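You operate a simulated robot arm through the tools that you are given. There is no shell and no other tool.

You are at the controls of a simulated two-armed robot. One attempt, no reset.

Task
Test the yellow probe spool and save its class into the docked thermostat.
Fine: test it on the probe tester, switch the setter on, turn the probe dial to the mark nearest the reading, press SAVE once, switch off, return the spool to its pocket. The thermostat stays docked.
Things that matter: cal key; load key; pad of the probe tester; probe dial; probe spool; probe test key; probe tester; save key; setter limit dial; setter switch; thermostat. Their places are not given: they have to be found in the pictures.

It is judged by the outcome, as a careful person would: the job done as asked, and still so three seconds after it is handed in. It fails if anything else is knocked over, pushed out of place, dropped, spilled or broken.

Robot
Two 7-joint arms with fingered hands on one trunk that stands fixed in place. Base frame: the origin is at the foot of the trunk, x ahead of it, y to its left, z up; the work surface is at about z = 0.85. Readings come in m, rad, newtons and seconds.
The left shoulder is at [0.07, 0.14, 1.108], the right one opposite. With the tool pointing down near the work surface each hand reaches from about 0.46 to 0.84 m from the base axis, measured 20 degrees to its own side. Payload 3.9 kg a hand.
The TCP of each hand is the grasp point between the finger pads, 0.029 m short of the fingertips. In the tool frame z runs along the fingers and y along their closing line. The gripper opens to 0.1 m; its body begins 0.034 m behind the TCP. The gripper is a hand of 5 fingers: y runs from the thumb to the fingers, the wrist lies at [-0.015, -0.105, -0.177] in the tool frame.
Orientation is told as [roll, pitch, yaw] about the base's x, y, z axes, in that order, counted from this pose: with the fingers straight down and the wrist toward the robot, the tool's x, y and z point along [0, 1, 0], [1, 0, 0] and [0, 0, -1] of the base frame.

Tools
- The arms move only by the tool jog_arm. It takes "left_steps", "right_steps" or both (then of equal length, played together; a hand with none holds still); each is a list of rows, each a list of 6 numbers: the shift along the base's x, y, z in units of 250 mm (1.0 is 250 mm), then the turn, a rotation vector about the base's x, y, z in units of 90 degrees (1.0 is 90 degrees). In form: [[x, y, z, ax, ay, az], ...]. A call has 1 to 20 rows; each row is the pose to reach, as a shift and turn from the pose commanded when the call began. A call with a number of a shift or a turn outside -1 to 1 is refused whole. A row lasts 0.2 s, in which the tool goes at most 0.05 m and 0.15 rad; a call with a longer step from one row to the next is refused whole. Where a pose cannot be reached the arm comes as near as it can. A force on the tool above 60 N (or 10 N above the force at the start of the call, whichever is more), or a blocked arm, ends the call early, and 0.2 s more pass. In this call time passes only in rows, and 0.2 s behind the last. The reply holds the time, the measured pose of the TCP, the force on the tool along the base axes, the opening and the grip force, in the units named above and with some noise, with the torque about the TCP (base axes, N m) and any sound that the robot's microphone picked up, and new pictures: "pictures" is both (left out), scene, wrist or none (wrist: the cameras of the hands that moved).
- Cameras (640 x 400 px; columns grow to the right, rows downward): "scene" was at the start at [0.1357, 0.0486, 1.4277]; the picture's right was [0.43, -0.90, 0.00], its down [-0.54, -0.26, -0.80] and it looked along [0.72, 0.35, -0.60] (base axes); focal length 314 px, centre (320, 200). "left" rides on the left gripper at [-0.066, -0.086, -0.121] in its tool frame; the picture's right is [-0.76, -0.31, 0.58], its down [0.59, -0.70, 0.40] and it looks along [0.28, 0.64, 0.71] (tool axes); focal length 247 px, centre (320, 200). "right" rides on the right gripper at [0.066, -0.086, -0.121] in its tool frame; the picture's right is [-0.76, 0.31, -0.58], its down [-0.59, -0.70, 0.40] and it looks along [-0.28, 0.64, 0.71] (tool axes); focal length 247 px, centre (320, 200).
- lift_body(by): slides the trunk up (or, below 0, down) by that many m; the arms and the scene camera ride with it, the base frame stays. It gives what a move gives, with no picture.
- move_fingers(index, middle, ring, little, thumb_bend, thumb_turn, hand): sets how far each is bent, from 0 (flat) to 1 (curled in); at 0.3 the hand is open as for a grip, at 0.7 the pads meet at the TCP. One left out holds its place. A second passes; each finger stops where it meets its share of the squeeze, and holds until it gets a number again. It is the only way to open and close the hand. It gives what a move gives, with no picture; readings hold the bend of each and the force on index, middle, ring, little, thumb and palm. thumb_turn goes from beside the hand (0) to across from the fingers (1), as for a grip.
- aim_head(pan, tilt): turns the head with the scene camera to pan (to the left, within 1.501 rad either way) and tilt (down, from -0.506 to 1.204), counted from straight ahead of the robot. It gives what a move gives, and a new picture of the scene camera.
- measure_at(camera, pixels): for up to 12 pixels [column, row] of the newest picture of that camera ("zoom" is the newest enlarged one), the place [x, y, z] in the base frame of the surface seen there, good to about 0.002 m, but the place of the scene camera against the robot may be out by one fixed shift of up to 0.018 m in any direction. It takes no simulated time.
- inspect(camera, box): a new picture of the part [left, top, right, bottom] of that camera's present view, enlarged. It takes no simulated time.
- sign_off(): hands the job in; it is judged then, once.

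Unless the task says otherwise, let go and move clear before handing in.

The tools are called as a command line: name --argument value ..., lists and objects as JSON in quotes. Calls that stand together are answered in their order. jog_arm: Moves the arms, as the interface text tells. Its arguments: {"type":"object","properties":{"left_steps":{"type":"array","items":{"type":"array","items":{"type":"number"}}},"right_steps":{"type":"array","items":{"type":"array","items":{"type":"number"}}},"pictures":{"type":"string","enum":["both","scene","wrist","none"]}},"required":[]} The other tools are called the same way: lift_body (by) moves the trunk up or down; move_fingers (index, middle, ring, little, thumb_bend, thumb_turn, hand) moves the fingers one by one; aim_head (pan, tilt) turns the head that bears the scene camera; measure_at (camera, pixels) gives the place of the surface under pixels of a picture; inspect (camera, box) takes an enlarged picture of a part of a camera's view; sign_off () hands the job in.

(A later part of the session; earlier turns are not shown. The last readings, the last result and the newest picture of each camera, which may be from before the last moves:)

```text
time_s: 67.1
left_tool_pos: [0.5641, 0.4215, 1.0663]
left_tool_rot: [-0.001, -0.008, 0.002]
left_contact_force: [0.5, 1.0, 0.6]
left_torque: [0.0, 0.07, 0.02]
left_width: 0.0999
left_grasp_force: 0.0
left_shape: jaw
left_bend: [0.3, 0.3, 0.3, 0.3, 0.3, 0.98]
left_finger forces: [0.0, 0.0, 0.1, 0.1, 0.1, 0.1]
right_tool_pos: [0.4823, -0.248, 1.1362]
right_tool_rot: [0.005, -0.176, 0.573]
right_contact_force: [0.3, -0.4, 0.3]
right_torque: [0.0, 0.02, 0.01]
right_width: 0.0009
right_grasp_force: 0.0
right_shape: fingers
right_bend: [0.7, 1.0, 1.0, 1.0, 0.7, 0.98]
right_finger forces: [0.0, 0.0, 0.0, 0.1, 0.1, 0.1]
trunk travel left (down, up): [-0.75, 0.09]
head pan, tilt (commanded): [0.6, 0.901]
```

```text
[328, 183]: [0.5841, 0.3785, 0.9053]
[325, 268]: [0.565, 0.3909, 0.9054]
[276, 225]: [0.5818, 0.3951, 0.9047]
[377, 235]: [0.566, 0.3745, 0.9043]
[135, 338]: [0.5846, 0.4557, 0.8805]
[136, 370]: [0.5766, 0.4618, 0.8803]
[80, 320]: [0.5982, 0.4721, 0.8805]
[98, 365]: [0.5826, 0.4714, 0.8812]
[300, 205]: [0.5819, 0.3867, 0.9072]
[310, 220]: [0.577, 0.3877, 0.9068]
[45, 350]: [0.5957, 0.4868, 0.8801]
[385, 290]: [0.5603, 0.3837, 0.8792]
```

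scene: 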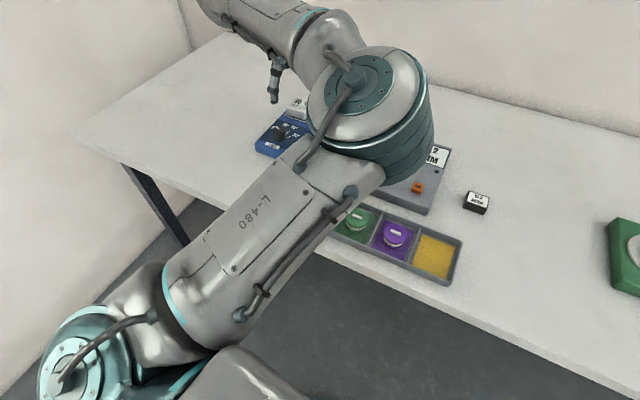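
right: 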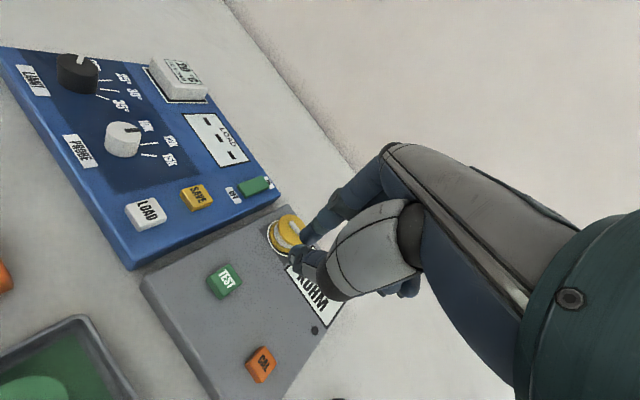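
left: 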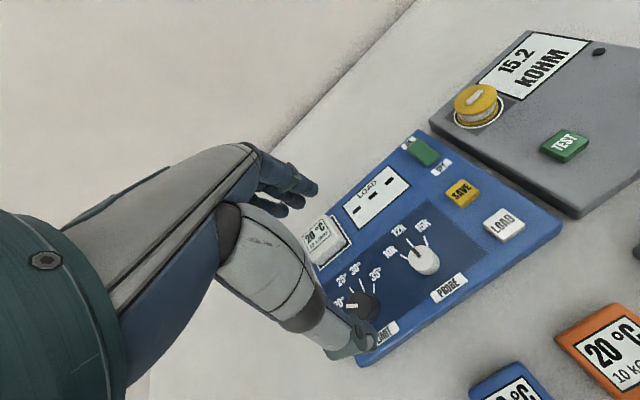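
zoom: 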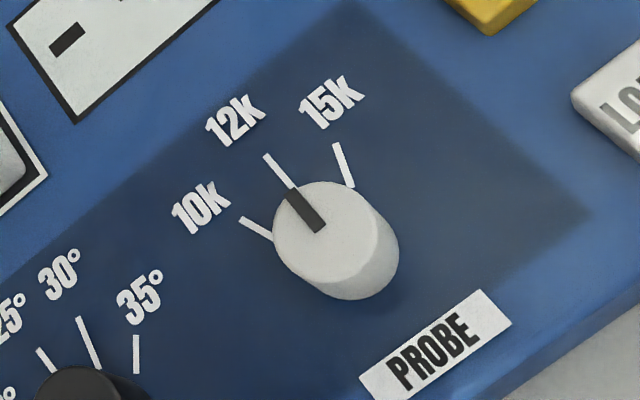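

The PROBE pointer is at 12k (azimuth ≈ +5°), and the 15k mark lies near -30°, so the knob must turn about 36° clockwise. First the switch: I'll make a pinch pointer with the left hand and move over the ON end of the rocker ([0.715, 0.306]).

move_fingers --hand "left" --index 0.7 --middle 1.0 --ring 1.0 --little 1.0 --thumb_bend 0.7

jog_arm --left_steps '[[0.14, -0.1, -0.05, 0, 0, 0], [0.28, -0.2, -0.1, 0, 0, 0], [0.42, -0.3, -0.16, 0, 0, 0], [0.54, -0.4, -0.24, 0, 0, 0], [0.592, -0.44, -0.32, 0, 0, 0], [0.592, -0.44, -0.38, 0, 0, 0]]' --pictures "both"

```text
time_s: 68.1
left_tool_pos: [0.5628, 0.4215, 1.0648]
left_tool_rot: [-0.001, -0.008, 0.004]
left_contact_force: [0.0, 0.7, 0.6]
left_torque: [0.0, 0.03, 0.0]
left_width: 0.0017
left_grasp_force: 0.1
left_shape: fingers
left_bend: [0.7, 1.0, 1.0, 1.0, 0.7, 0.98]
left_finger forces: [0.0, 0.0, 0.1, 0.1, 0.1, 0.1]
right_tool_pos: [0.483, -0.2485, 1.1353]
right_tool_rot: [0.005, -0.176, 0.571]
right_contact_force: [-0.5, 0.3, 0.9]
right_torque: [0.01, 0.01, 0.0]
right_width: 0.0013
right_grasp_force: 0.2
right_shape: fingers
right_bend: [0.7, 1.0, 1.0, 1.0, 0.7, 0.98]
right_finger forces: [0.1, 0.1, 0.0, 0.1, 0.0, 0.0]
trunk travel left (down, up): [-0.75, 0.09]
head pan, tilt (commanded): [0.6, 0.901]
```

```text
time_s: 69.5
left_tool_pos: [0.7149, 0.3106, 0.9673]
left_tool_rot: [-0.002, -0.008, 0.005]
left_contact_force: [0.0, 0.2, -0.4]
left_torque: [0.01, 0.0, -0.02]
left_width: 0.0016
left_grasp_force: 0.0
left_shape: fingers
left_bend: [0.7, 1.0, 1.0, 1.0, 0.7, 0.98]
left_finger forces: [0.1, 0.0, 0.0, 0.0, 0.1, 0.0]
right_tool_pos: [0.4825, -0.2494, 1.1343]
right_tool_rot: [0.005, -0.177, 0.573]
right_contact_force: [0.7, 0.4, -1.7]
right_torque: [0.01, -0.02, 0.01]
right_width: 0.0012
right_grasp_force: 0.1
right_shape: fingers
right_bend: [0.7, 1.0, 1.0, 1.0, 0.7, 0.98]
right_finger forces: [0.0, 0.0, 0.0, 0.0, 0.0, 0.1]
trunk travel left (down, up): [-0.75, 0.09]
head pan, tilt (commanded): [0.6, 0.901]
```

scene: 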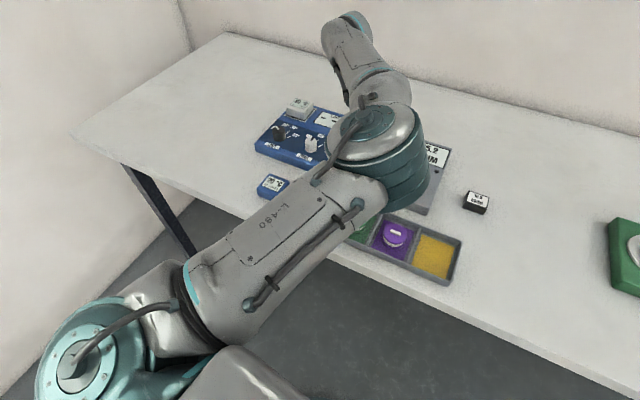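
left: 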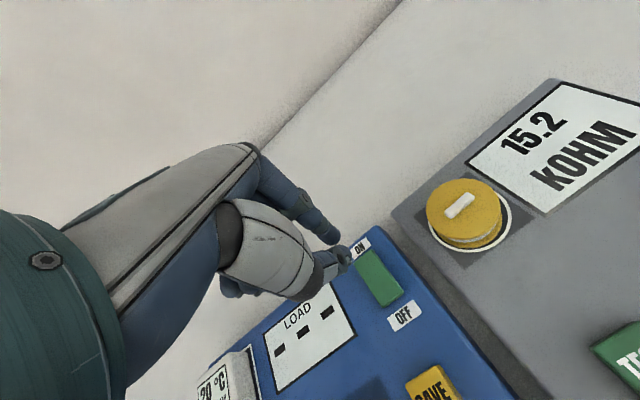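

The left pointer is near the rocker. I'll zoom and measure the tip and the rocker ends.

inspect --camera "left" --box '[280, 190, 440, 340]'

measure_at --camera "left" --pixels '[[378, 278], [363, 258], [390, 298], [368, 253], [398, 290], [357, 264], [332, 238], [338, 232], [345, 252], [340, 262], [362, 245], [400, 315]]'

```text
2.67 times, centred on (360, 265) of left
```

zoom: 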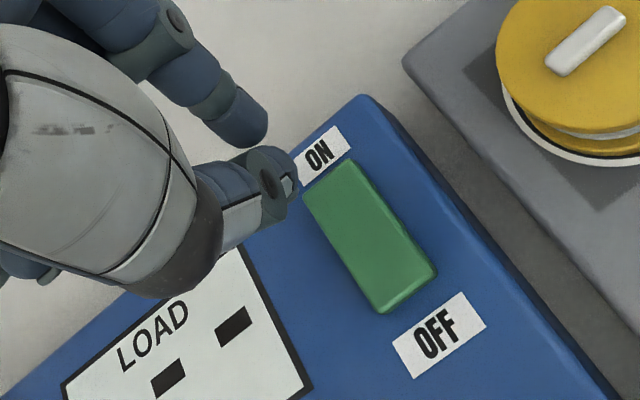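

```text
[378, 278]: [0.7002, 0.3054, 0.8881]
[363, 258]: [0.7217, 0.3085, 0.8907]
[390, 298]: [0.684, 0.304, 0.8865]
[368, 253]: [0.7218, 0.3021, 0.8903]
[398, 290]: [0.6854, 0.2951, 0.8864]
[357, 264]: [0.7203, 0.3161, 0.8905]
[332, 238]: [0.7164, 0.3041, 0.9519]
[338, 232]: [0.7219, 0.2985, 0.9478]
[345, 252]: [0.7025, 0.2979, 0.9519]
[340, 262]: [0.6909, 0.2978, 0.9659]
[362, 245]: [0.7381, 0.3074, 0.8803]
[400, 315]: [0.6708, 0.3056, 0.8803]
```

Rocker ON end is at about [0.717, 0.306, 0.891]; my tips are centred near [0.714, 0.301]. I'll shift +5 mm in y, lower to just above, then press.

jog_arm --left_steps '[[0.004, 0.02, -0.06, 0, 0, 0], [0.004, 0.02, -0.12, 0, 0, 0], [0.004, 0.02, -0.165, 0, 0, 0], [0.004, 0.02, -0.165, 0, 0, 0]]' --pictures "wrist"

inspect --camera "left" --box '[280, 180, 440, 330]'

```text
time_s: 70.5
left_tool_pos: [0.7139, 0.3154, 0.9271]
left_tool_rot: [-0.002, -0.008, 0.004]
left_contact_force: [-0.4, 0.4, -1.0]
left_torque: [0.02, 0.01, 0.02]
left_width: 0.0016
left_grasp_force: 0.0
left_shape: fingers
left_bend: [0.7, 1.0, 1.0, 1.0, 0.7, 0.98]
left_finger forces: [0.0, 0.0, 0.0, 0.0, 0.0, 0.0]
right_tool_pos: [0.4833, -0.2486, 1.1353]
right_tool_rot: [0.005, -0.178, 0.57]
right_contact_force: [0.0, 0.1, 0.2]
right_torque: [0.0, -0.02, 0.04]
right_width: 0.0015
right_grasp_force: 0.0
right_shape: fingers
right_bend: [0.7, 1.0, 1.0, 1.0, 0.7, 0.98]
right_finger forces: [0.0, 0.0, 0.0, 0.1, 0.1, 0.0]
trunk travel left (down, up): [-0.75, 0.09]
head pan, tilt (commanded): [0.6, 0.901]
```

left: 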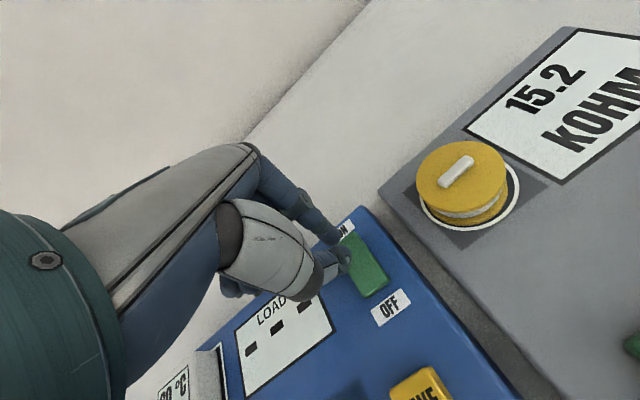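

```text
2.67 times, centred on (360, 255) of left
```

zoom: 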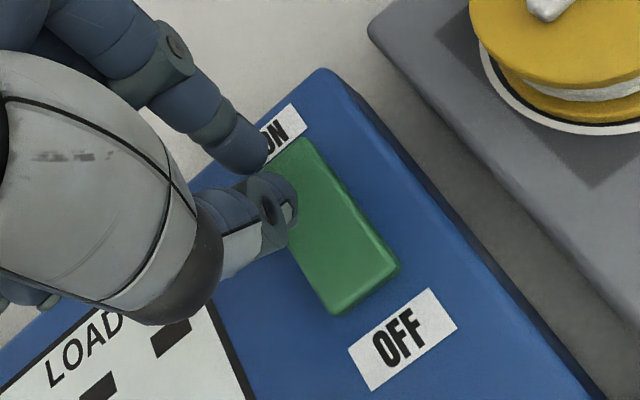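

The tip sits over the ON end. I'll press down in small steps.

jog_arm --left_steps '[[0, 0, -0.016, 0, 0, 0], [0, 0, -0.028, 0, 0, 0], [0, 0, -0.036, 0, 0, 0], [0, 0, -0.044, 0, 0, 0]]' --pictures "wrist"

```text
time_s: 71.5
left_tool_pos: [0.7141, 0.3153, 0.917]
left_tool_rot: [-0.001, -0.012, 0.003]
left_contact_force: [-2.5, 0.9, 11.6]
left_torque: [-0.08, 0.18, -0.02]
left_width: 0.0
left_grasp_force: 5.3
left_shape: fingers
left_bend: [0.7, 1.0, 1.0, 1.0, 0.71, 0.98]
left_finger forces: [0.0, 0.1, 0.1, 0.0, 11.3, 0.1]
right_tool_pos: [0.4812, -0.2491, 1.1356]
right_tool_rot: [0.007, -0.177, 0.573]
right_contact_force: [0.0, 0.3, 1.3]
right_torque: [-0.03, 0.02, 0.0]
right_width: 0.0014
right_grasp_force: 0.2
right_shape: fingers
right_bend: [0.7, 1.0, 1.0, 1.0, 0.7, 0.98]
right_finger forces: [0.0, 0.1, 0.1, 0.1, 0.0, 0.0]
trunk travel left (down, up): [-0.75, 0.09]
head pan, tilt (commanded): [0.6, 0.901]
```

left: 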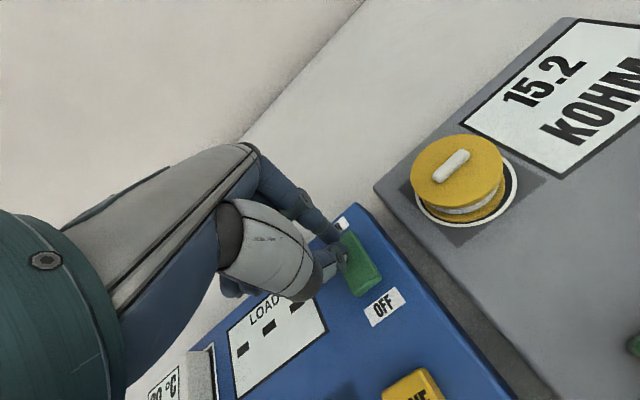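

11 N through the thumb without a click — the thumb tip is too close to the rocker's pivot. I'll lift, move 8 mm further toward the ON end and press again.

jog_arm --left_steps '[[0, 0, 0.04, 0, 0, 0], [0.032, 0, 0.05, 0, 0, 0], [0.036, 0, 0.03, 0, 0, 0], [0.036, 0, 0.01, 0, 0, 0], [0.036, 0, -0.004, 0, 0, 0], [0.036, 0, -0.016, 0, 0, 0]]' --pictures "wrist"

```text
time_s: 72.9
left_tool_pos: [0.7226, 0.314, 0.9155]
left_tool_rot: [-0.001, -0.016, 0.006]
left_contact_force: [-1.8, 0.6, 18.3]
left_torque: [-0.14, 0.17, -0.03]
left_width: 0.0003
left_grasp_force: 8.4
left_shape: fingers
left_bend: [0.69, 1.0, 1.0, 1.0, 0.72, 0.98]
left_finger forces: [0.1, 0.0, 0.0, 0.1, 17.5, 0.1]
right_tool_pos: [0.4801, -0.2488, 1.1368]
right_tool_rot: [0.003, -0.178, 0.574]
right_contact_force: [0.6, -0.1, 0.0]
right_torque: [-0.01, 0.01, 0.05]
right_width: 0.0012
right_grasp_force: 0.1
right_shape: fingers
right_bend: [0.7, 1.0, 1.0, 1.0, 0.7, 0.98]
right_finger forces: [0.0, 0.0, 0.1, 0.0, 0.0, 0.0]
trunk travel left (down, up): [-0.75, 0.09]
head pan, tilt (commanded): [0.6, 0.901]
```

left: 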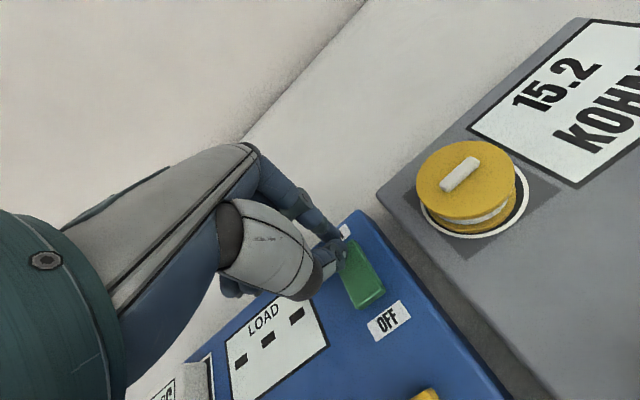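

18 N and still no click, so pressing may be the wrong place or the wrong motion. I'll look closely.

inspect --camera "left" --box '[300, 200, 420, 320]'

measure_at --camera "left" --pixels '[[365, 280], [352, 250], [375, 298], [383, 287], [355, 300], [348, 262], [358, 245], [345, 232], [340, 258]]'

```text
3.33 times, centred on (360, 260) of left
```

zoom: 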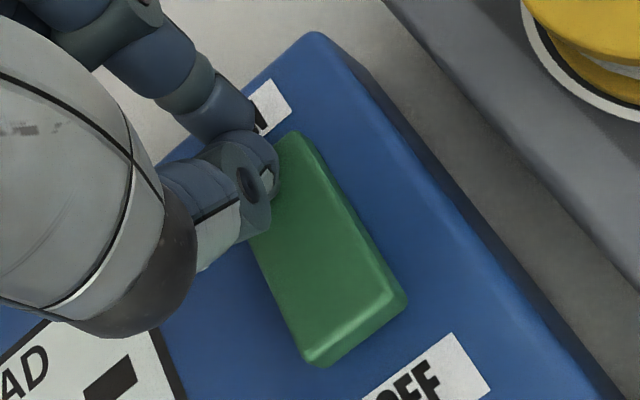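

```text
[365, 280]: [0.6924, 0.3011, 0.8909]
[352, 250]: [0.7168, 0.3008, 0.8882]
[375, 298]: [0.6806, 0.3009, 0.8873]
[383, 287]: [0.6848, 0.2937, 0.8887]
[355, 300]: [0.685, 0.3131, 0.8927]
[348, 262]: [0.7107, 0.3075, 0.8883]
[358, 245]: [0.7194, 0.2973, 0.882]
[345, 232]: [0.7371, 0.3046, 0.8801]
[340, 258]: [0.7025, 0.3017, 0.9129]
```

The rocker's near end now measures higher (0.8927) than the far end (0.888), so it has tipped toward ON. I'll lift off and check whether it stays.

jog_arm --left_steps '[[0, 0, 0.04, 0, 0, 0], [0, 0, 0.1, 0, 0, 0], [-0.05, 0.05, 0.2, 0, 0, 0], [-0.1, 0.1, 0.3, 0, 0, 0]]' --pictures "both"

inspect --camera "left" --box '[300, 180, 520, 400]'

```text
time_s: 73.9
left_tool_pos: [0.6981, 0.3396, 0.9859]
left_tool_rot: [-0.002, -0.007, 0.003]
left_contact_force: [-0.1, 0.1, -0.2]
left_torque: [0.02, -0.04, -0.02]
left_width: 0.0012
left_grasp_force: 0.0
left_shape: fingers
left_bend: [0.7, 1.0, 1.0, 1.0, 0.7, 0.98]
left_finger forces: [0.0, 0.0, 0.1, 0.0, 0.1, 0.0]
right_tool_pos: [0.4814, -0.2491, 1.1355]
right_tool_rot: [0.004, -0.175, 0.571]
right_contact_force: [0.3, -0.6, 0.1]
right_torque: [-0.02, -0.03, 0.0]
right_width: 0.0013
right_grasp_force: 0.0
right_shape: fingers
right_bend: [0.7, 1.0, 1.0, 1.0, 0.7, 0.98]
right_finger forces: [0.0, 0.0, 0.0, 0.0, 0.1, 0.0]
trunk travel left (down, up): [-0.75, 0.09]
head pan, tilt (commanded): [0.6, 0.901]
```

scene: 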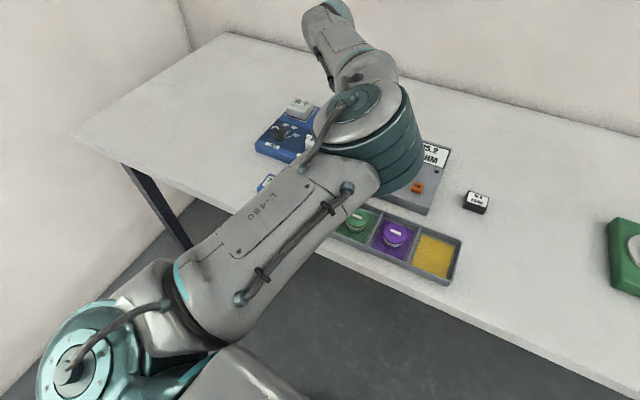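
left: 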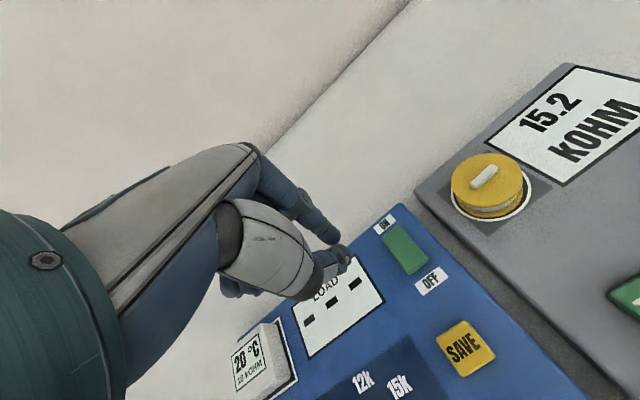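

```text
1.82 times, centred on (410, 290) of left
```

zoom: 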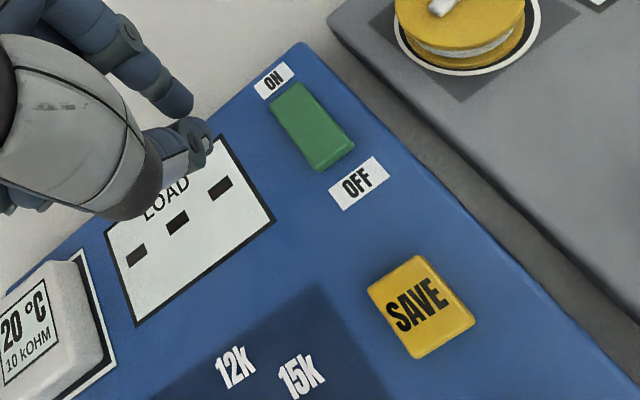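

I'll measure the rocker's ends again to see whether it stayed tipped.

measure_at --camera "left" --pixels '[[404, 250], [393, 233], [397, 230], [388, 238], [414, 268], [420, 262], [408, 271], [424, 264], [465, 345], [410, 258]]'

inspect --camera "left" --box '[370, 200, 450, 300]'

```text
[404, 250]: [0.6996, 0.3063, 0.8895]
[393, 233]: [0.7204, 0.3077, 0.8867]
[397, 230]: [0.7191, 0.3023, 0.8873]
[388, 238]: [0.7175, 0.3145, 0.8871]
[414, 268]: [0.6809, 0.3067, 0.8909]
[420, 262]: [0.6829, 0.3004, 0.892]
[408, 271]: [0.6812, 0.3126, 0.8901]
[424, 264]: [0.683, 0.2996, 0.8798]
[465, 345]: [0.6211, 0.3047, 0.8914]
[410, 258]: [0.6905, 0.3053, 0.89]
```

```text
4.00 times, centred on (410, 250) of left
```

zoom: 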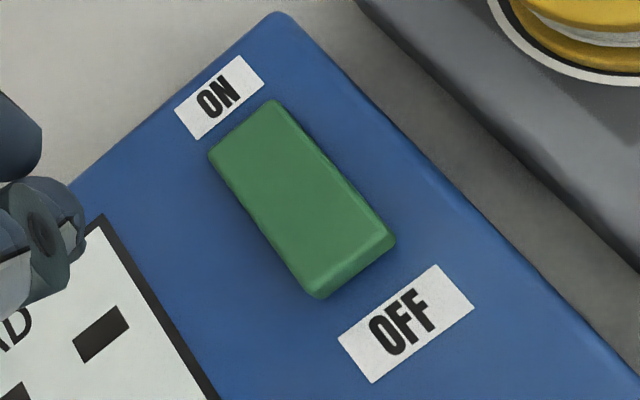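

The rocker stays tipped to ON (far end 0.887, near end 0.891). Next is the PROBE dial: I'll preshape the left hand and move near the dial for a closer look.

move_fingers --hand "left" --index 0.5 --middle 0.5 --ring 1.0 --little 1.0 --thumb_bend 0.5

jog_arm --left_steps '[[-0.12, 0.08, 0.03, 0, 0, 0], [-0.26, 0.18, 0.06, 0, 0, 0.05], [-0.4, 0.28, 0.08, 0, 0, 0.1], [-0.52, 0.35, 0.08, 0, 0, 0.15], [-0.58, 0.37, 0.08, 0, 0, 0.19], [-0.58, 0.37, 0.08, 0, 0, 0.19]]' --pictures "both"

```text
time_s: 74.9
left_tool_pos: [0.6982, 0.3397, 0.9857]
left_tool_rot: [-0.003, -0.008, 0.003]
left_contact_force: [-0.1, -0.3, 0.6]
left_torque: [0.0, -0.02, -0.02]
left_width: 0.0498
left_grasp_force: 0.0
left_shape: fingers
left_bend: [0.5, 0.5, 1.0, 1.0, 0.5, 0.98]
left_finger forces: [0.0, 0.1, 0.0, 0.1, 0.1, 0.1]
right_tool_pos: [0.4834, -0.2482, 1.1346]
right_tool_rot: [0.007, -0.175, 0.571]
right_contact_force: [-0.3, 0.2, 0.6]
right_torque: [0.03, -0.02, 0.0]
right_width: 0.0011
right_grasp_force: 0.1
right_shape: fingers
right_bend: [0.7, 1.0, 1.0, 1.0, 0.7, 0.98]
right_finger forces: [0.0, 0.0, 0.1, 0.1, 0.0, 0.0]
trunk travel left (down, up): [-0.75, 0.09]
head pan, tilt (commanded): [0.6, 0.901]
```

```text
time_s: 76.3
left_tool_pos: [0.5537, 0.4332, 1.0059]
left_tool_rot: [-0.002, -0.007, 0.303]
left_contact_force: [-0.3, 0.7, 0.0]
left_torque: [0.02, -0.01, 0.04]
left_width: 0.0499
left_grasp_force: 0.1
left_shape: fingers
left_bend: [0.5, 0.5, 1.0, 1.0, 0.5, 0.98]
left_finger forces: [0.0, 0.1, 0.0, 0.0, 0.0, 0.0]
right_tool_pos: [0.4823, -0.2483, 1.1341]
right_tool_rot: [0.005, -0.175, 0.572]
right_contact_force: [0.3, 0.0, 0.2]
right_torque: [-0.02, 0.03, 0.0]
right_width: 0.0013
right_grasp_force: 0.0
right_shape: fingers
right_bend: [0.7, 1.0, 1.0, 1.0, 0.7, 0.98]
right_finger forces: [0.0, 0.0, 0.0, 0.0, 0.0, 0.1]
trunk travel left (down, up): [-0.75, 0.09]
head pan, tilt (commanded): [0.6, 0.901]
```

scene: 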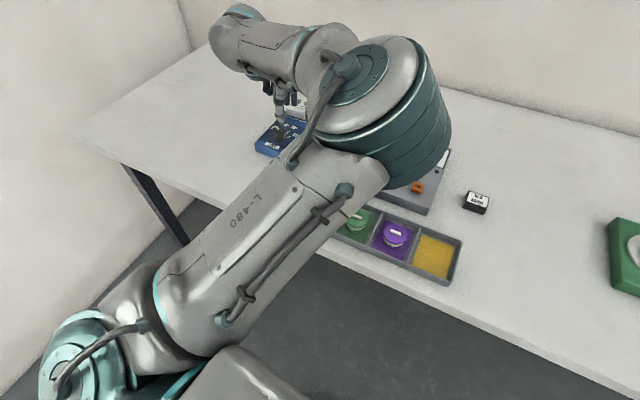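
left: 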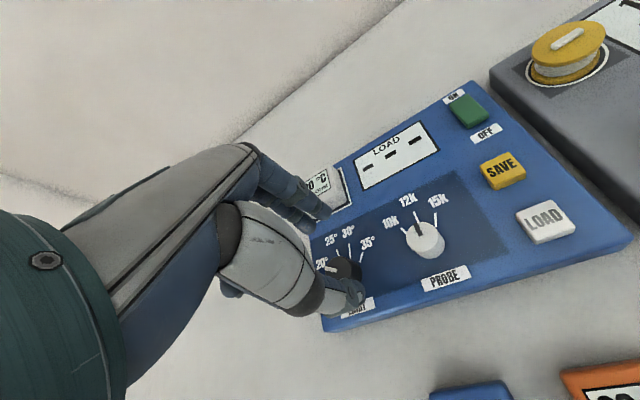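

The PROBE knob is visible at (425,238). I'll zoom and measure its rim, pointer and marks.

inspect --camera "left" --box '[370, 180, 480, 290]'

```text
3.64 times, centred on (425, 235) of left
```

zoom: 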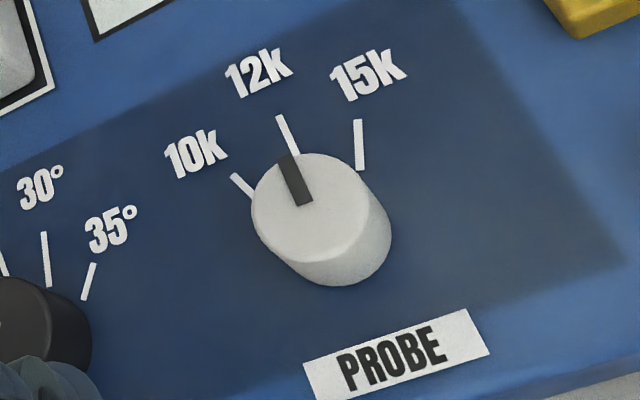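

measure_at --camera "zoom" --pixels '[[310, 208], [255, 210], [365, 205], [318, 157], [305, 260], [268, 175], [355, 240], [287, 160], [297, 180], [306, 203], [260, 240], [345, 165]]'

measure_at --camera "zoom" --pixels '[[280, 117], [296, 150], [357, 122], [361, 165], [234, 177], [248, 192], [300, 270], [345, 283], [385, 250], [388, 225], [330, 284], [320, 200]]'

```text
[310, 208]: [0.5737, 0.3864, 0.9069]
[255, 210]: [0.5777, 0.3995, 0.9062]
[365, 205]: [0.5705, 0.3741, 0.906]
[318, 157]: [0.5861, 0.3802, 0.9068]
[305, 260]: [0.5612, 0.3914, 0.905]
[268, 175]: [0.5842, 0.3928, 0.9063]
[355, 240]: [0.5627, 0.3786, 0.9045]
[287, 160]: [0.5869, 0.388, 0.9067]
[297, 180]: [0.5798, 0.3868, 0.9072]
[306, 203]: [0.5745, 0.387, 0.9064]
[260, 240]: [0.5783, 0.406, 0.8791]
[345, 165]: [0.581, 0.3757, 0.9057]
```

```text
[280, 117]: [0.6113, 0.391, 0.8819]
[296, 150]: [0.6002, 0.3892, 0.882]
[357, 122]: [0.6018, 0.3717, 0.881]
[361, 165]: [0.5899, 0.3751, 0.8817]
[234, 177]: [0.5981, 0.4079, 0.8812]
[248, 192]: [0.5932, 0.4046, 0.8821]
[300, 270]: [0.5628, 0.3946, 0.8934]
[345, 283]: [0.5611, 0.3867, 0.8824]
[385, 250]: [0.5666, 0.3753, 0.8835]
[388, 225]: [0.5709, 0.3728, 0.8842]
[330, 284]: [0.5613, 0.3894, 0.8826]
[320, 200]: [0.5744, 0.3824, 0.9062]
```

Knob centre ≈ [0.5738, 0.3861], radius 0.013; pointer at ≈7° (12k), 15k mark at ≈ -29°, so -36° is needed. I'll test in the air above the knob that the wrist can turn from yaw +0.30 to about -0.35.

jog_arm --left_steps '[[0.04, -0.1, 0, 0, 0, 0], [0.08, -0.188, 0, 0, 0, 0], [0.08, -0.188, 0, 0, 0, -0.09], [0.08, -0.188, 0, 0, 0, -0.18], [0.08, -0.188, 0, 0, 0, -0.27], [0.08, -0.188, 0, 0, 0, -0.36], [0.08, -0.188, 0, 0, 0, -0.42], [0.08, -0.188, 0, 0, 0, -0.42]]' --pictures "wrist"

```text
time_s: 78.1
left_tool_pos: [0.5738, 0.3846, 1.0077]
left_tool_rot: [-0.002, -0.009, -0.359]
left_contact_force: [-0.1, -0.2, 0.2]
left_torque: [0.01, 0.0, 0.02]
left_width: 0.0499
left_grasp_force: 0.1
left_shape: fingers
left_bend: [0.5, 0.5, 1.0, 1.0, 0.5, 0.98]
left_finger forces: [0.0, 0.0, 0.1, 0.1, 0.0, 0.0]
right_tool_pos: [0.4827, -0.2497, 1.1353]
right_tool_rot: [0.005, -0.175, 0.57]
right_contact_force: [-0.4, 0.1, -0.1]
right_torque: [0.01, 0.0, 0.01]
right_width: 0.0013
right_grasp_force: 0.0
right_shape: fingers
right_bend: [0.7, 1.0, 1.0, 1.0, 0.7, 0.98]
right_finger forces: [0.0, 0.0, 0.0, 0.0, 0.1, 0.0]
trunk travel left (down, up): [-0.75, 0.09]
head pan, tilt (commanded): [0.6, 0.901]
```

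left: 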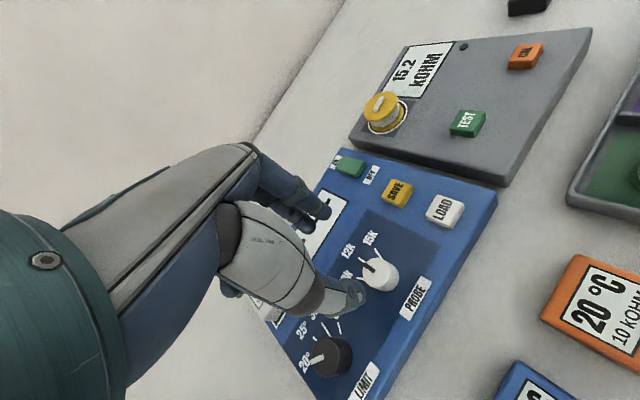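

Rotation is fine at height. I'll lower to z≈0.955 here as a further check, then turn back to yaw ≈ +0.33 above the knob.

jog_arm --left_steps '[[0, 0.006, -0.1, 0, 0, 0], [0, 0.006, -0.2, 0, 0, 0], [0, 0.006, -0.2, 0, 0, 0.09], [0, 0.006, -0.2, 0, 0, 0.18], [0, 0.006, -0.2, 0, 0, 0.27], [0, 0.006, -0.2, 0, 0, 0.36], [0, 0.006, -0.2, 0, 0, 0.44], [0, 0.006, -0.2, 0, 0, 0.44]]' --pictures "wrist"

inspect --camera "left" --box '[270, 170, 430, 330]'

```text
time_s: 79.9
left_tool_pos: [0.5716, 0.3904, 0.9508]
left_tool_rot: [-0.007, 0.003, 0.349]
left_contact_force: [0.1, 0.3, 0.3]
left_torque: [0.02, 0.0, -0.01]
left_width: 0.0498
left_grasp_force: 0.1
left_shape: fingers
left_bend: [0.5, 0.5, 1.0, 1.0, 0.5, 0.98]
left_finger forces: [0.0, 0.1, 0.0, 0.0, 0.0, 0.0]
right_tool_pos: [0.4829, -0.2501, 1.1347]
right_tool_rot: [0.006, -0.177, 0.571]
right_contact_force: [0.1, 0.2, 0.9]
right_torque: [0.05, 0.01, 0.02]
right_width: 0.0014
right_grasp_force: 0.1
right_shape: fingers
right_bend: [0.7, 1.0, 1.0, 1.0, 0.7, 0.98]
right_finger forces: [0.0, 0.0, 0.0, 0.1, 0.0, 0.0]
trunk travel left (down, up): [-0.75, 0.09]
head pan, tilt (commanded): [0.6, 0.901]
```

left: 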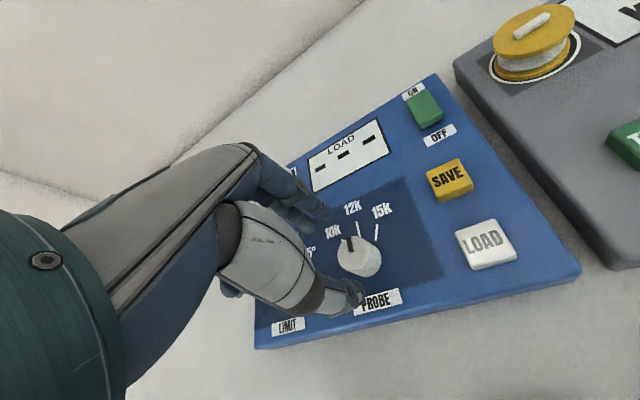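

```text
2.50 times, centred on (350, 250) of left
```

zoom: 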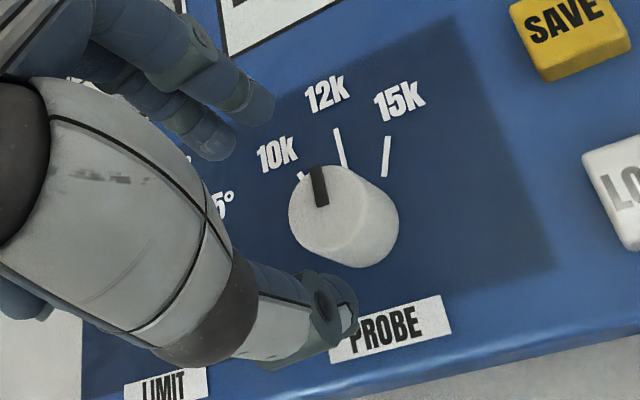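

The knob lies between fingers and thumb in this view. I'll measure the tips against the knob centre before descending.

measure_at --camera "zoom" --pixels '[[265, 108], [230, 145], [350, 300], [345, 320], [335, 285], [290, 215], [372, 205], [335, 168], [335, 262], [320, 190], [330, 215]]'

```text
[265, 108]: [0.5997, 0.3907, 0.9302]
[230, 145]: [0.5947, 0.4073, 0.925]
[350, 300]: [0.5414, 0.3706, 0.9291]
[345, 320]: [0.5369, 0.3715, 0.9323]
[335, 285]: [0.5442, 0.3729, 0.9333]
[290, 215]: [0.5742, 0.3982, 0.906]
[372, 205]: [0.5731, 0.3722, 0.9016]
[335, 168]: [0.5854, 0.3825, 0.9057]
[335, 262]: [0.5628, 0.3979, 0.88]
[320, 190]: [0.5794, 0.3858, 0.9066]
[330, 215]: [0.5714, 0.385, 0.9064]
```

Tips straddle the knob but are about 4.5 mm off sideways; I'll correct that and descend to z ≈ 0.918.

jog_arm --left_steps '[[0.006, -0.017, 0, 0, 0, 0], [0.006, -0.017, -0.05, 0, 0, 0], [0.006, -0.017, -0.1, 0, 0, 0], [0.006, -0.017, -0.13, 0, 0, 0], [0.006, -0.017, -0.13, 0, 0, 0]]' --pictures "wrist"

inspect --camera "left" --box '[270, 170, 430, 330]'

```text
time_s: 81.1
left_tool_pos: [0.5757, 0.3824, 0.9245]
left_tool_rot: [0.0, -0.009, 0.33]
left_contact_force: [0.0, 0.0, -0.1]
left_torque: [-0.01, 0.01, 0.01]
left_width: 0.05
left_grasp_force: 0.1
left_shape: fingers
left_bend: [0.5, 0.5, 1.0, 1.0, 0.5, 0.98]
left_finger forces: [0.0, 0.1, 0.0, 0.0, 0.1, 0.0]
right_tool_pos: [0.4836, -0.2487, 1.1344]
right_tool_rot: [0.005, -0.176, 0.57]
right_contact_force: [-1.2, 0.5, -0.2]
right_torque: [-0.02, 0.02, -0.03]
right_width: 0.0016
right_grasp_force: 0.1
right_shape: fingers
right_bend: [0.7, 1.0, 1.0, 1.0, 0.7, 0.98]
right_finger forces: [0.1, 0.1, 0.0, 0.1, 0.1, 0.1]
trunk travel left (down, up): [-0.75, 0.09]
head pan, tilt (commanded): [0.6, 0.901]
```

left: 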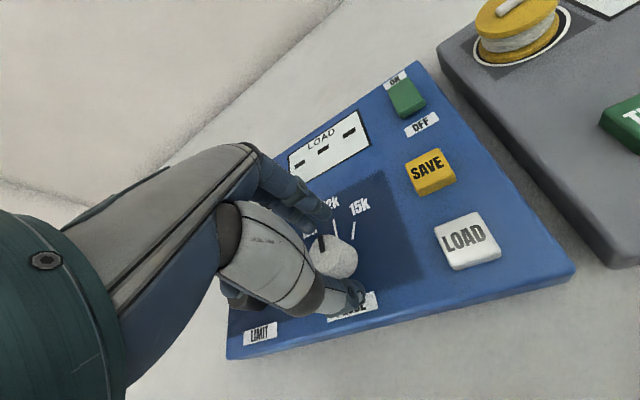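

```text
2.50 times, centred on (350, 250) of left
```

zoom: 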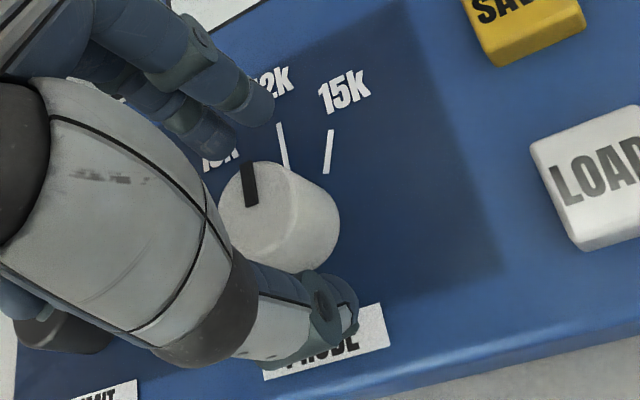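

The hand has settled at [0.5757, 0.3824] — the earlier offset was just lag. I'll measure the tips again to place it right.

measure_at --camera "zoom" --pixels '[[265, 110], [228, 145], [350, 310], [340, 290], [225, 215], [310, 200], [265, 165], [280, 215], [245, 185], [335, 230]]'

```text
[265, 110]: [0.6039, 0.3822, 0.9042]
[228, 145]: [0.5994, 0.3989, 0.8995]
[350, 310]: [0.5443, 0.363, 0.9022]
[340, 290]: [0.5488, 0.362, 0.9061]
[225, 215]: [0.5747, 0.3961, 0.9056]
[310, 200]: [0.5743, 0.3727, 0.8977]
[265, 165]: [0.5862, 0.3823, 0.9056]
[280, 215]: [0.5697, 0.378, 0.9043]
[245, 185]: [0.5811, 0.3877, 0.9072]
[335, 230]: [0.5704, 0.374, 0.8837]
```

I'll undo the shift (≈4.8 mm) and lower to z≈0.917 so the fingertips reach well down the knob.

jog_arm --left_steps '[[-0.006, 0.018, 0, 0, 0, 0], [-0.006, 0.018, -0.015, 0, 0, 0], [-0.006, 0.018, -0.028, 0, 0, 0], [-0.006, 0.018, -0.028, 0, 0, 0], [-0.006, 0.018, -0.028, 0, 0, 0]]' --pictures "wrist"

inspect --camera "left" --box '[270, 170, 430, 330]'

```text
time_s: 82.3
left_tool_pos: [0.5742, 0.3867, 0.9159]
left_tool_rot: [-0.001, -0.006, 0.333]
left_contact_force: [0.3, 0.1, 0.6]
left_torque: [-0.02, 0.0, 0.01]
left_width: 0.0499
left_grasp_force: 0.0
left_shape: fingers
left_bend: [0.5, 0.5, 1.0, 1.0, 0.5, 0.98]
left_finger forces: [0.0, 0.0, 0.1, 0.0, 0.0, 0.0]
right_tool_pos: [0.4824, -0.2485, 1.1345]
right_tool_rot: [0.006, -0.176, 0.571]
right_contact_force: [-0.4, 0.3, -1.0]
right_torque: [0.03, -0.02, 0.03]
right_width: 0.0014
right_grasp_force: 0.1
right_shape: fingers
right_bend: [0.7, 1.0, 1.0, 1.0, 0.7, 0.98]
right_finger forces: [0.1, 0.0, 0.1, 0.0, 0.1, 0.0]
trunk travel left (down, up): [-0.75, 0.09]
head pan, tilt (commanded): [0.6, 0.901]
```

left: 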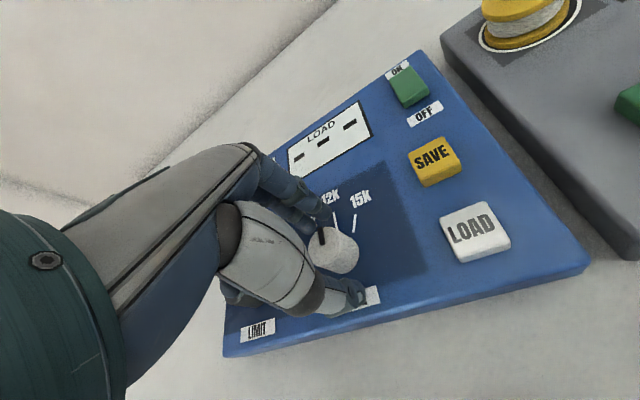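

```text
2.50 times, centred on (350, 250) of left
```

zoom: 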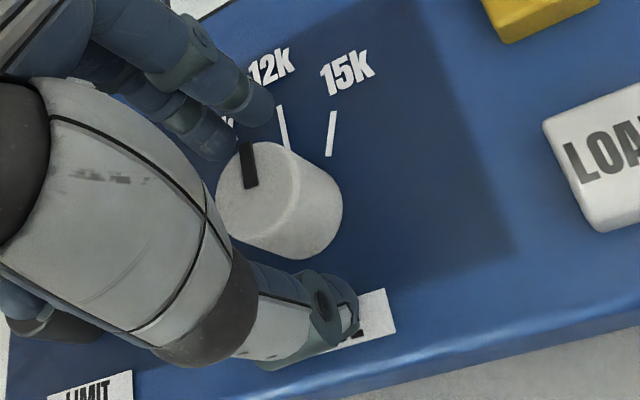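

The hand is centred on the knob at [0.574, 0.387, 0.916]. I'll close thumb, index and middle on it.

move_fingers --hand "left" --index 0.65 --middle 0.65 --thumb_bend 0.66

inspect --camera "left" --box '[270, 170, 430, 330]'

```text
time_s: 83.3
left_tool_pos: [0.5746, 0.3884, 0.9169]
left_tool_rot: [-0.002, -0.007, 0.333]
left_contact_force: [0.0, -0.3, -0.5]
left_torque: [0.04, 0.05, 0.02]
left_width: 0.0235
left_grasp_force: 3.3
left_shape: fingers
left_bend: [0.62, 0.64, 1.0, 1.0, 0.63, 0.98]
left_finger forces: [2.8, 0.4, 0.0, 0.1, 3.8, 0.1]
right_tool_pos: [0.4826, -0.2474, 1.1352]
right_tool_rot: [0.006, -0.175, 0.571]
right_contact_force: [-1.0, -1.2, 1.0]
right_torque: [0.0, -0.01, 0.03]
right_width: 0.0013
right_grasp_force: 0.0
right_shape: fingers
right_bend: [0.7, 1.0, 1.0, 1.0, 0.7, 0.98]
right_finger forces: [0.0, 0.0, 0.1, 0.1, 0.1, 0.0]
trunk travel left (down, up): [-0.75, 0.09]
head pan, tilt (commanded): [0.6, 0.901]
```

```text
2.50 times, centred on (350, 250) of left
```

zoom: 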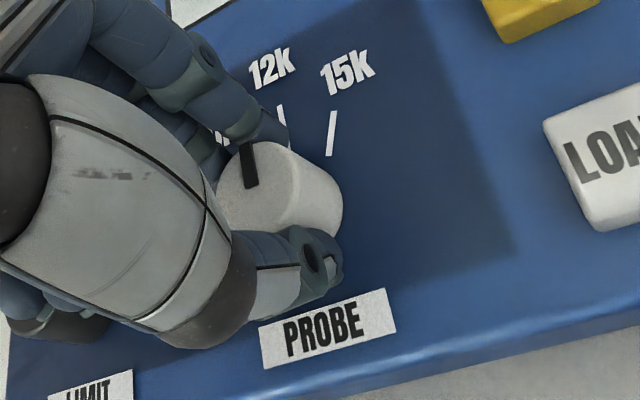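

Light grip achieved (thumb 3.8 N, index 2.8 N). I'll firm it slightly and turn the knob clockwise by about 36° about the vertical.

move_fingers --hand "left" --index 0.69 --middle 0.72 --thumb_bend 0.71

jog_arm --left_steps '[[0, 0, 0, 0, 0, -0.06], [0, 0, 0, 0, 0, -0.12], [0, 0, 0, 0, 0, -0.18], [0, 0, 0, 0, 0, -0.24], [0, 0, 0, 0, 0, -0.3], [0, 0, 0, 0, 0, -0.36], [0, 0, 0, 0, 0, -0.4], [0, 0, 0, 0, 0, -0.4]]' --pictures "wrist"

inspect --camera "left" --box '[270, 170, 430, 330]'

```text
time_s: 84.3
left_tool_pos: [0.5745, 0.3885, 0.918]
left_tool_rot: [-0.002, -0.009, 0.334]
left_contact_force: [1.0, 3.5, -0.1]
left_torque: [0.03, -0.01, -0.01]
left_width: 0.0225
left_grasp_force: 9.3
left_shape: fingers
left_bend: [0.63, 0.66, 1.0, 1.0, 0.64, 0.97]
left_finger forces: [5.8, 4.2, 0.1, 0.0, 7.8, 0.1]
right_tool_pos: [0.4833, -0.2486, 1.1341]
right_tool_rot: [0.005, -0.176, 0.571]
right_contact_force: [0.5, -1.3, 0.7]
right_torque: [0.02, 0.01, 0.0]
right_width: 0.0013
right_grasp_force: 0.1
right_shape: fingers
right_bend: [0.7, 1.0, 1.0, 1.0, 0.7, 0.98]
right_finger forces: [0.1, 0.0, 0.1, 0.0, 0.0, 0.0]
trunk travel left (down, up): [-0.75, 0.09]
head pan, tilt (commanded): [0.6, 0.901]
```

```text
time_s: 86.1
left_tool_pos: [0.5754, 0.3872, 0.9158]
left_tool_rot: [0.0, -0.009, -0.296]
left_contact_force: [7.1, 3.5, 2.7]
left_torque: [0.02, -0.12, 0.03]
left_width: 0.0219
left_grasp_force: 10.6
left_shape: fingers
left_bend: [0.62, 0.66, 1.0, 1.0, 0.65, 0.97]
left_finger forces: [7.0, 6.6, 0.0, 0.0, 7.3, 0.1]
right_tool_pos: [0.4836, -0.2484, 1.1346]
right_tool_rot: [0.005, -0.174, 0.57]
right_contact_force: [-0.1, -0.3, 0.0]
right_torque: [0.0, 0.02, 0.0]
right_width: 0.0015
right_grasp_force: 0.0
right_shape: fingers
right_bend: [0.7, 1.0, 1.0, 1.0, 0.7, 0.98]
right_finger forces: [0.0, 0.0, 0.0, 0.0, 0.1, 0.0]
trunk travel left (down, up): [-0.75, 0.09]
head pan, tilt (commanded): [0.6, 0.901]
```

left: 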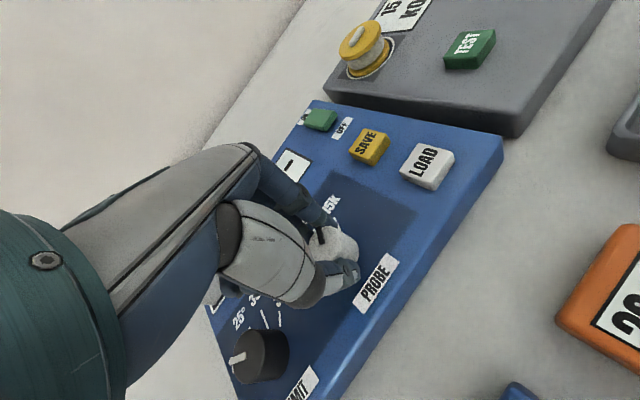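

```text
2.50 times, centred on (350, 250) of left
```

zoom: 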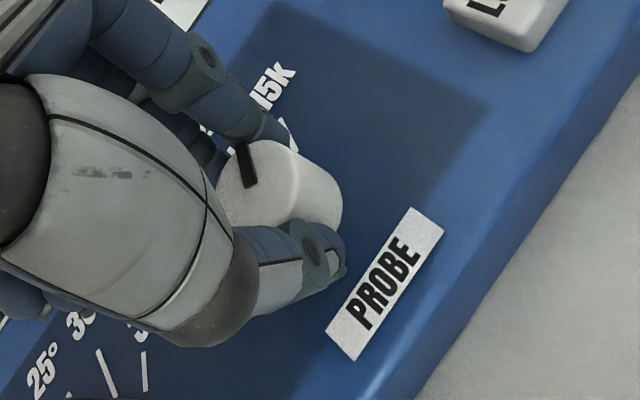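

The knob turned with the fingers (pointer kept its place relative to the hand). I'll release gently, lift off and check the pointer against the 15k mark.

move_fingers --hand "left" --index 0.5 --middle 0.5 --thumb_bend 0.5

jog_arm --left_steps '[[0, 0, 0.06, 0, 0, 0], [0, 0, 0.14, 0, 0, 0], [-0.06, 0.06, 0.26, 0, 0, 0.06], [-0.12, 0.14, 0.36, 0, 0, 0.14], [-0.16, 0.2, 0.38, 0, 0, 0.22], [-0.16, 0.2, 0.38, 0, 0, 0.3]]' --pictures "wrist"

```text
time_s: 87.1
left_tool_pos: [0.574, 0.3876, 0.9173]
left_tool_rot: [-0.002, -0.008, -0.296]
left_contact_force: [-0.4, -0.4, 0.4]
left_torque: [0.0, 0.0, 0.0]
left_width: 0.0497
left_grasp_force: 0.0
left_shape: fingers
left_bend: [0.5, 0.5, 1.0, 1.0, 0.5, 0.97]
left_finger forces: [0.0, 0.1, 0.0, 0.1, 0.0, 0.1]
right_tool_pos: [0.4826, -0.2497, 1.1348]
right_tool_rot: [0.005, -0.175, 0.569]
right_contact_force: [-0.1, 1.2, 0.3]
right_torque: [0.0, 0.0, 0.02]
right_width: 0.0015
right_grasp_force: 0.0
right_shape: fingers
right_bend: [0.7, 1.0, 1.0, 1.0, 0.7, 0.98]
right_finger forces: [0.0, 0.1, 0.0, 0.0, 0.1, 0.0]
trunk travel left (down, up): [-0.75, 0.09]
head pan, tilt (commanded): [0.6, 0.901]
```

```text
time_s: 88.5
left_tool_pos: [0.5344, 0.4365, 1.0115]
left_tool_rot: [-0.004, -0.009, 0.179]
left_contact_force: [-0.4, 0.1, -0.4]
left_torque: [-0.02, 0.01, -0.03]
left_width: 0.0498
left_grasp_force: 0.0
left_shape: fingers
left_bend: [0.5, 0.5, 1.0, 1.0, 0.5, 0.98]
left_finger forces: [0.1, 0.1, 0.0, 0.0, 0.0, 0.0]
right_tool_pos: [0.4829, -0.2502, 1.1335]
right_tool_rot: [0.005, -0.177, 0.57]
right_contact_force: [0.1, 0.3, 0.7]
right_torque: [-0.02, 0.01, -0.02]
right_width: 0.0014
right_grasp_force: 0.1
right_shape: fingers
right_bend: [0.7, 1.0, 1.0, 1.0, 0.7, 0.98]
right_finger forces: [0.1, 0.0, 0.0, 0.0, 0.0, 0.1]
trunk travel left (down, up): [-0.75, 0.09]
head pan, tilt (commanded): [0.6, 0.901]
```

left: 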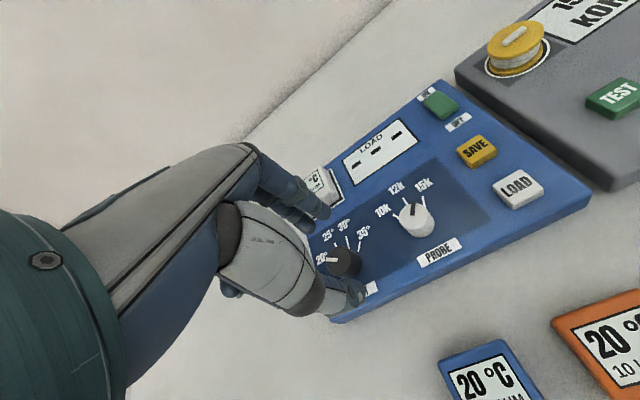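

inspect --camera "left" --box '[360, 160, 470, 270]'

inspect --camera "left" --box '[290, 170, 400, 290]'

```text
3.64 times, centred on (415, 215) of left
```

zoom: 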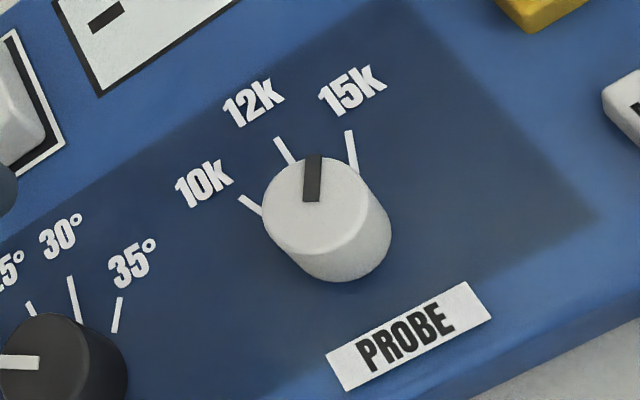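

```text
3.33 times, centred on (345, 230) of left
```

zoom: 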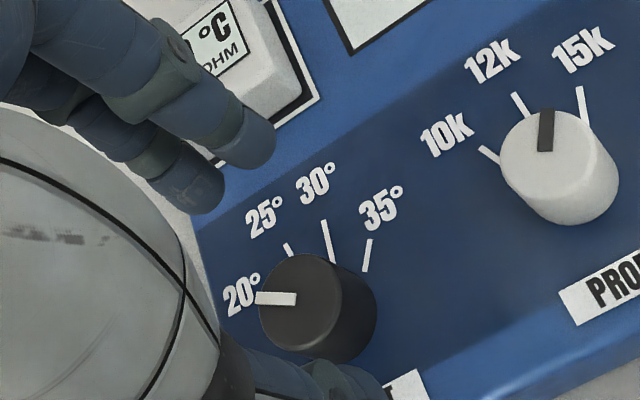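

The pointer has moved toward 15k; the LIMIT dial still reads 20°. I'll measure the pointer's azimuth against the marks.

measure_at --camera "left" --pixels '[[413, 204], [413, 207], [413, 210], [413, 213], [422, 197], [424, 203], [404, 199], [407, 204], [401, 218], [427, 213], [413, 229], [415, 216]]'

inspect --camera "left" --box '[390, 185, 440, 245]'

```text
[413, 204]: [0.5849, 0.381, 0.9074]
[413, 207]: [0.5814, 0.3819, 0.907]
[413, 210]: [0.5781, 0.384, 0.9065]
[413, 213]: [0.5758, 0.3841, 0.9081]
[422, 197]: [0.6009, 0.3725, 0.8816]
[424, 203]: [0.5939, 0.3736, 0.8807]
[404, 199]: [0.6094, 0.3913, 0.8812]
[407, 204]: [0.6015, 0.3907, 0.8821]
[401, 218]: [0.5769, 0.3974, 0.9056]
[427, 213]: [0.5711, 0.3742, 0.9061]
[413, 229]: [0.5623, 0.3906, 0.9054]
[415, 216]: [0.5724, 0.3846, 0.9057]
```

```text
6.67 times, centred on (415, 215) of left
```

zoom: 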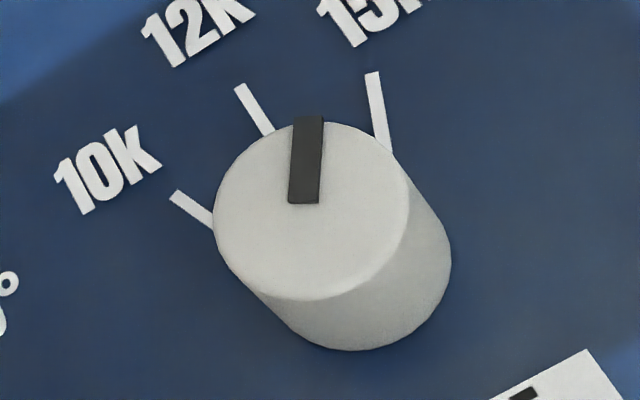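

By my reckoning the pointer is at about -22…-25° while the 15k mark sits around -30° by position. To learn how the pointer lines up with off-centre marks, I'll study the LIMIT knob (set on 20°) and a magnified view.

inspect --camera "left" --box '[305, 210, 385, 290]'

measure_at --camera "zoom" --pixels '[[225, 245], [150, 245], [190, 245], [300, 100], [330, 180], [195, 155], [220, 195], [440, 130], [425, 215], [250, 160], [380, 270], [300, 170]]'

```text
5.00 times, centred on (345, 250) of left
```

zoom: 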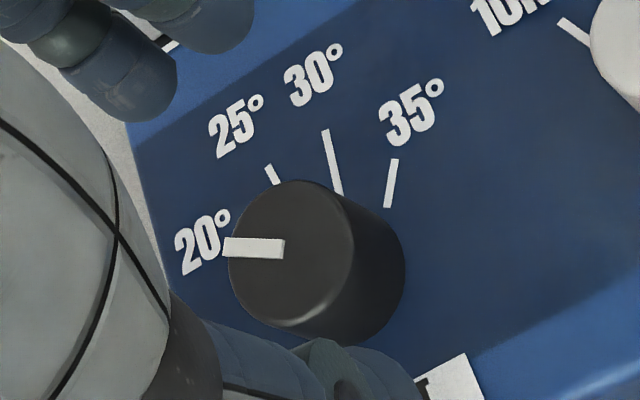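

```text
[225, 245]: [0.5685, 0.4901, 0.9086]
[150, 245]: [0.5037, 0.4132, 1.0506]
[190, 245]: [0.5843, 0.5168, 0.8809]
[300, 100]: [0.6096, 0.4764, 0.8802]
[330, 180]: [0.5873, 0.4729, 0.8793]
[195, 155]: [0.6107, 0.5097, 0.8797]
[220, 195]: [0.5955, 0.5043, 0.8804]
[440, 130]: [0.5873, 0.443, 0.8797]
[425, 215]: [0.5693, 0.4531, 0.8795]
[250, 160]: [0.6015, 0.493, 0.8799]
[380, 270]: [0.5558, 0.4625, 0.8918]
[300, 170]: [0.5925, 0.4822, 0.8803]
```

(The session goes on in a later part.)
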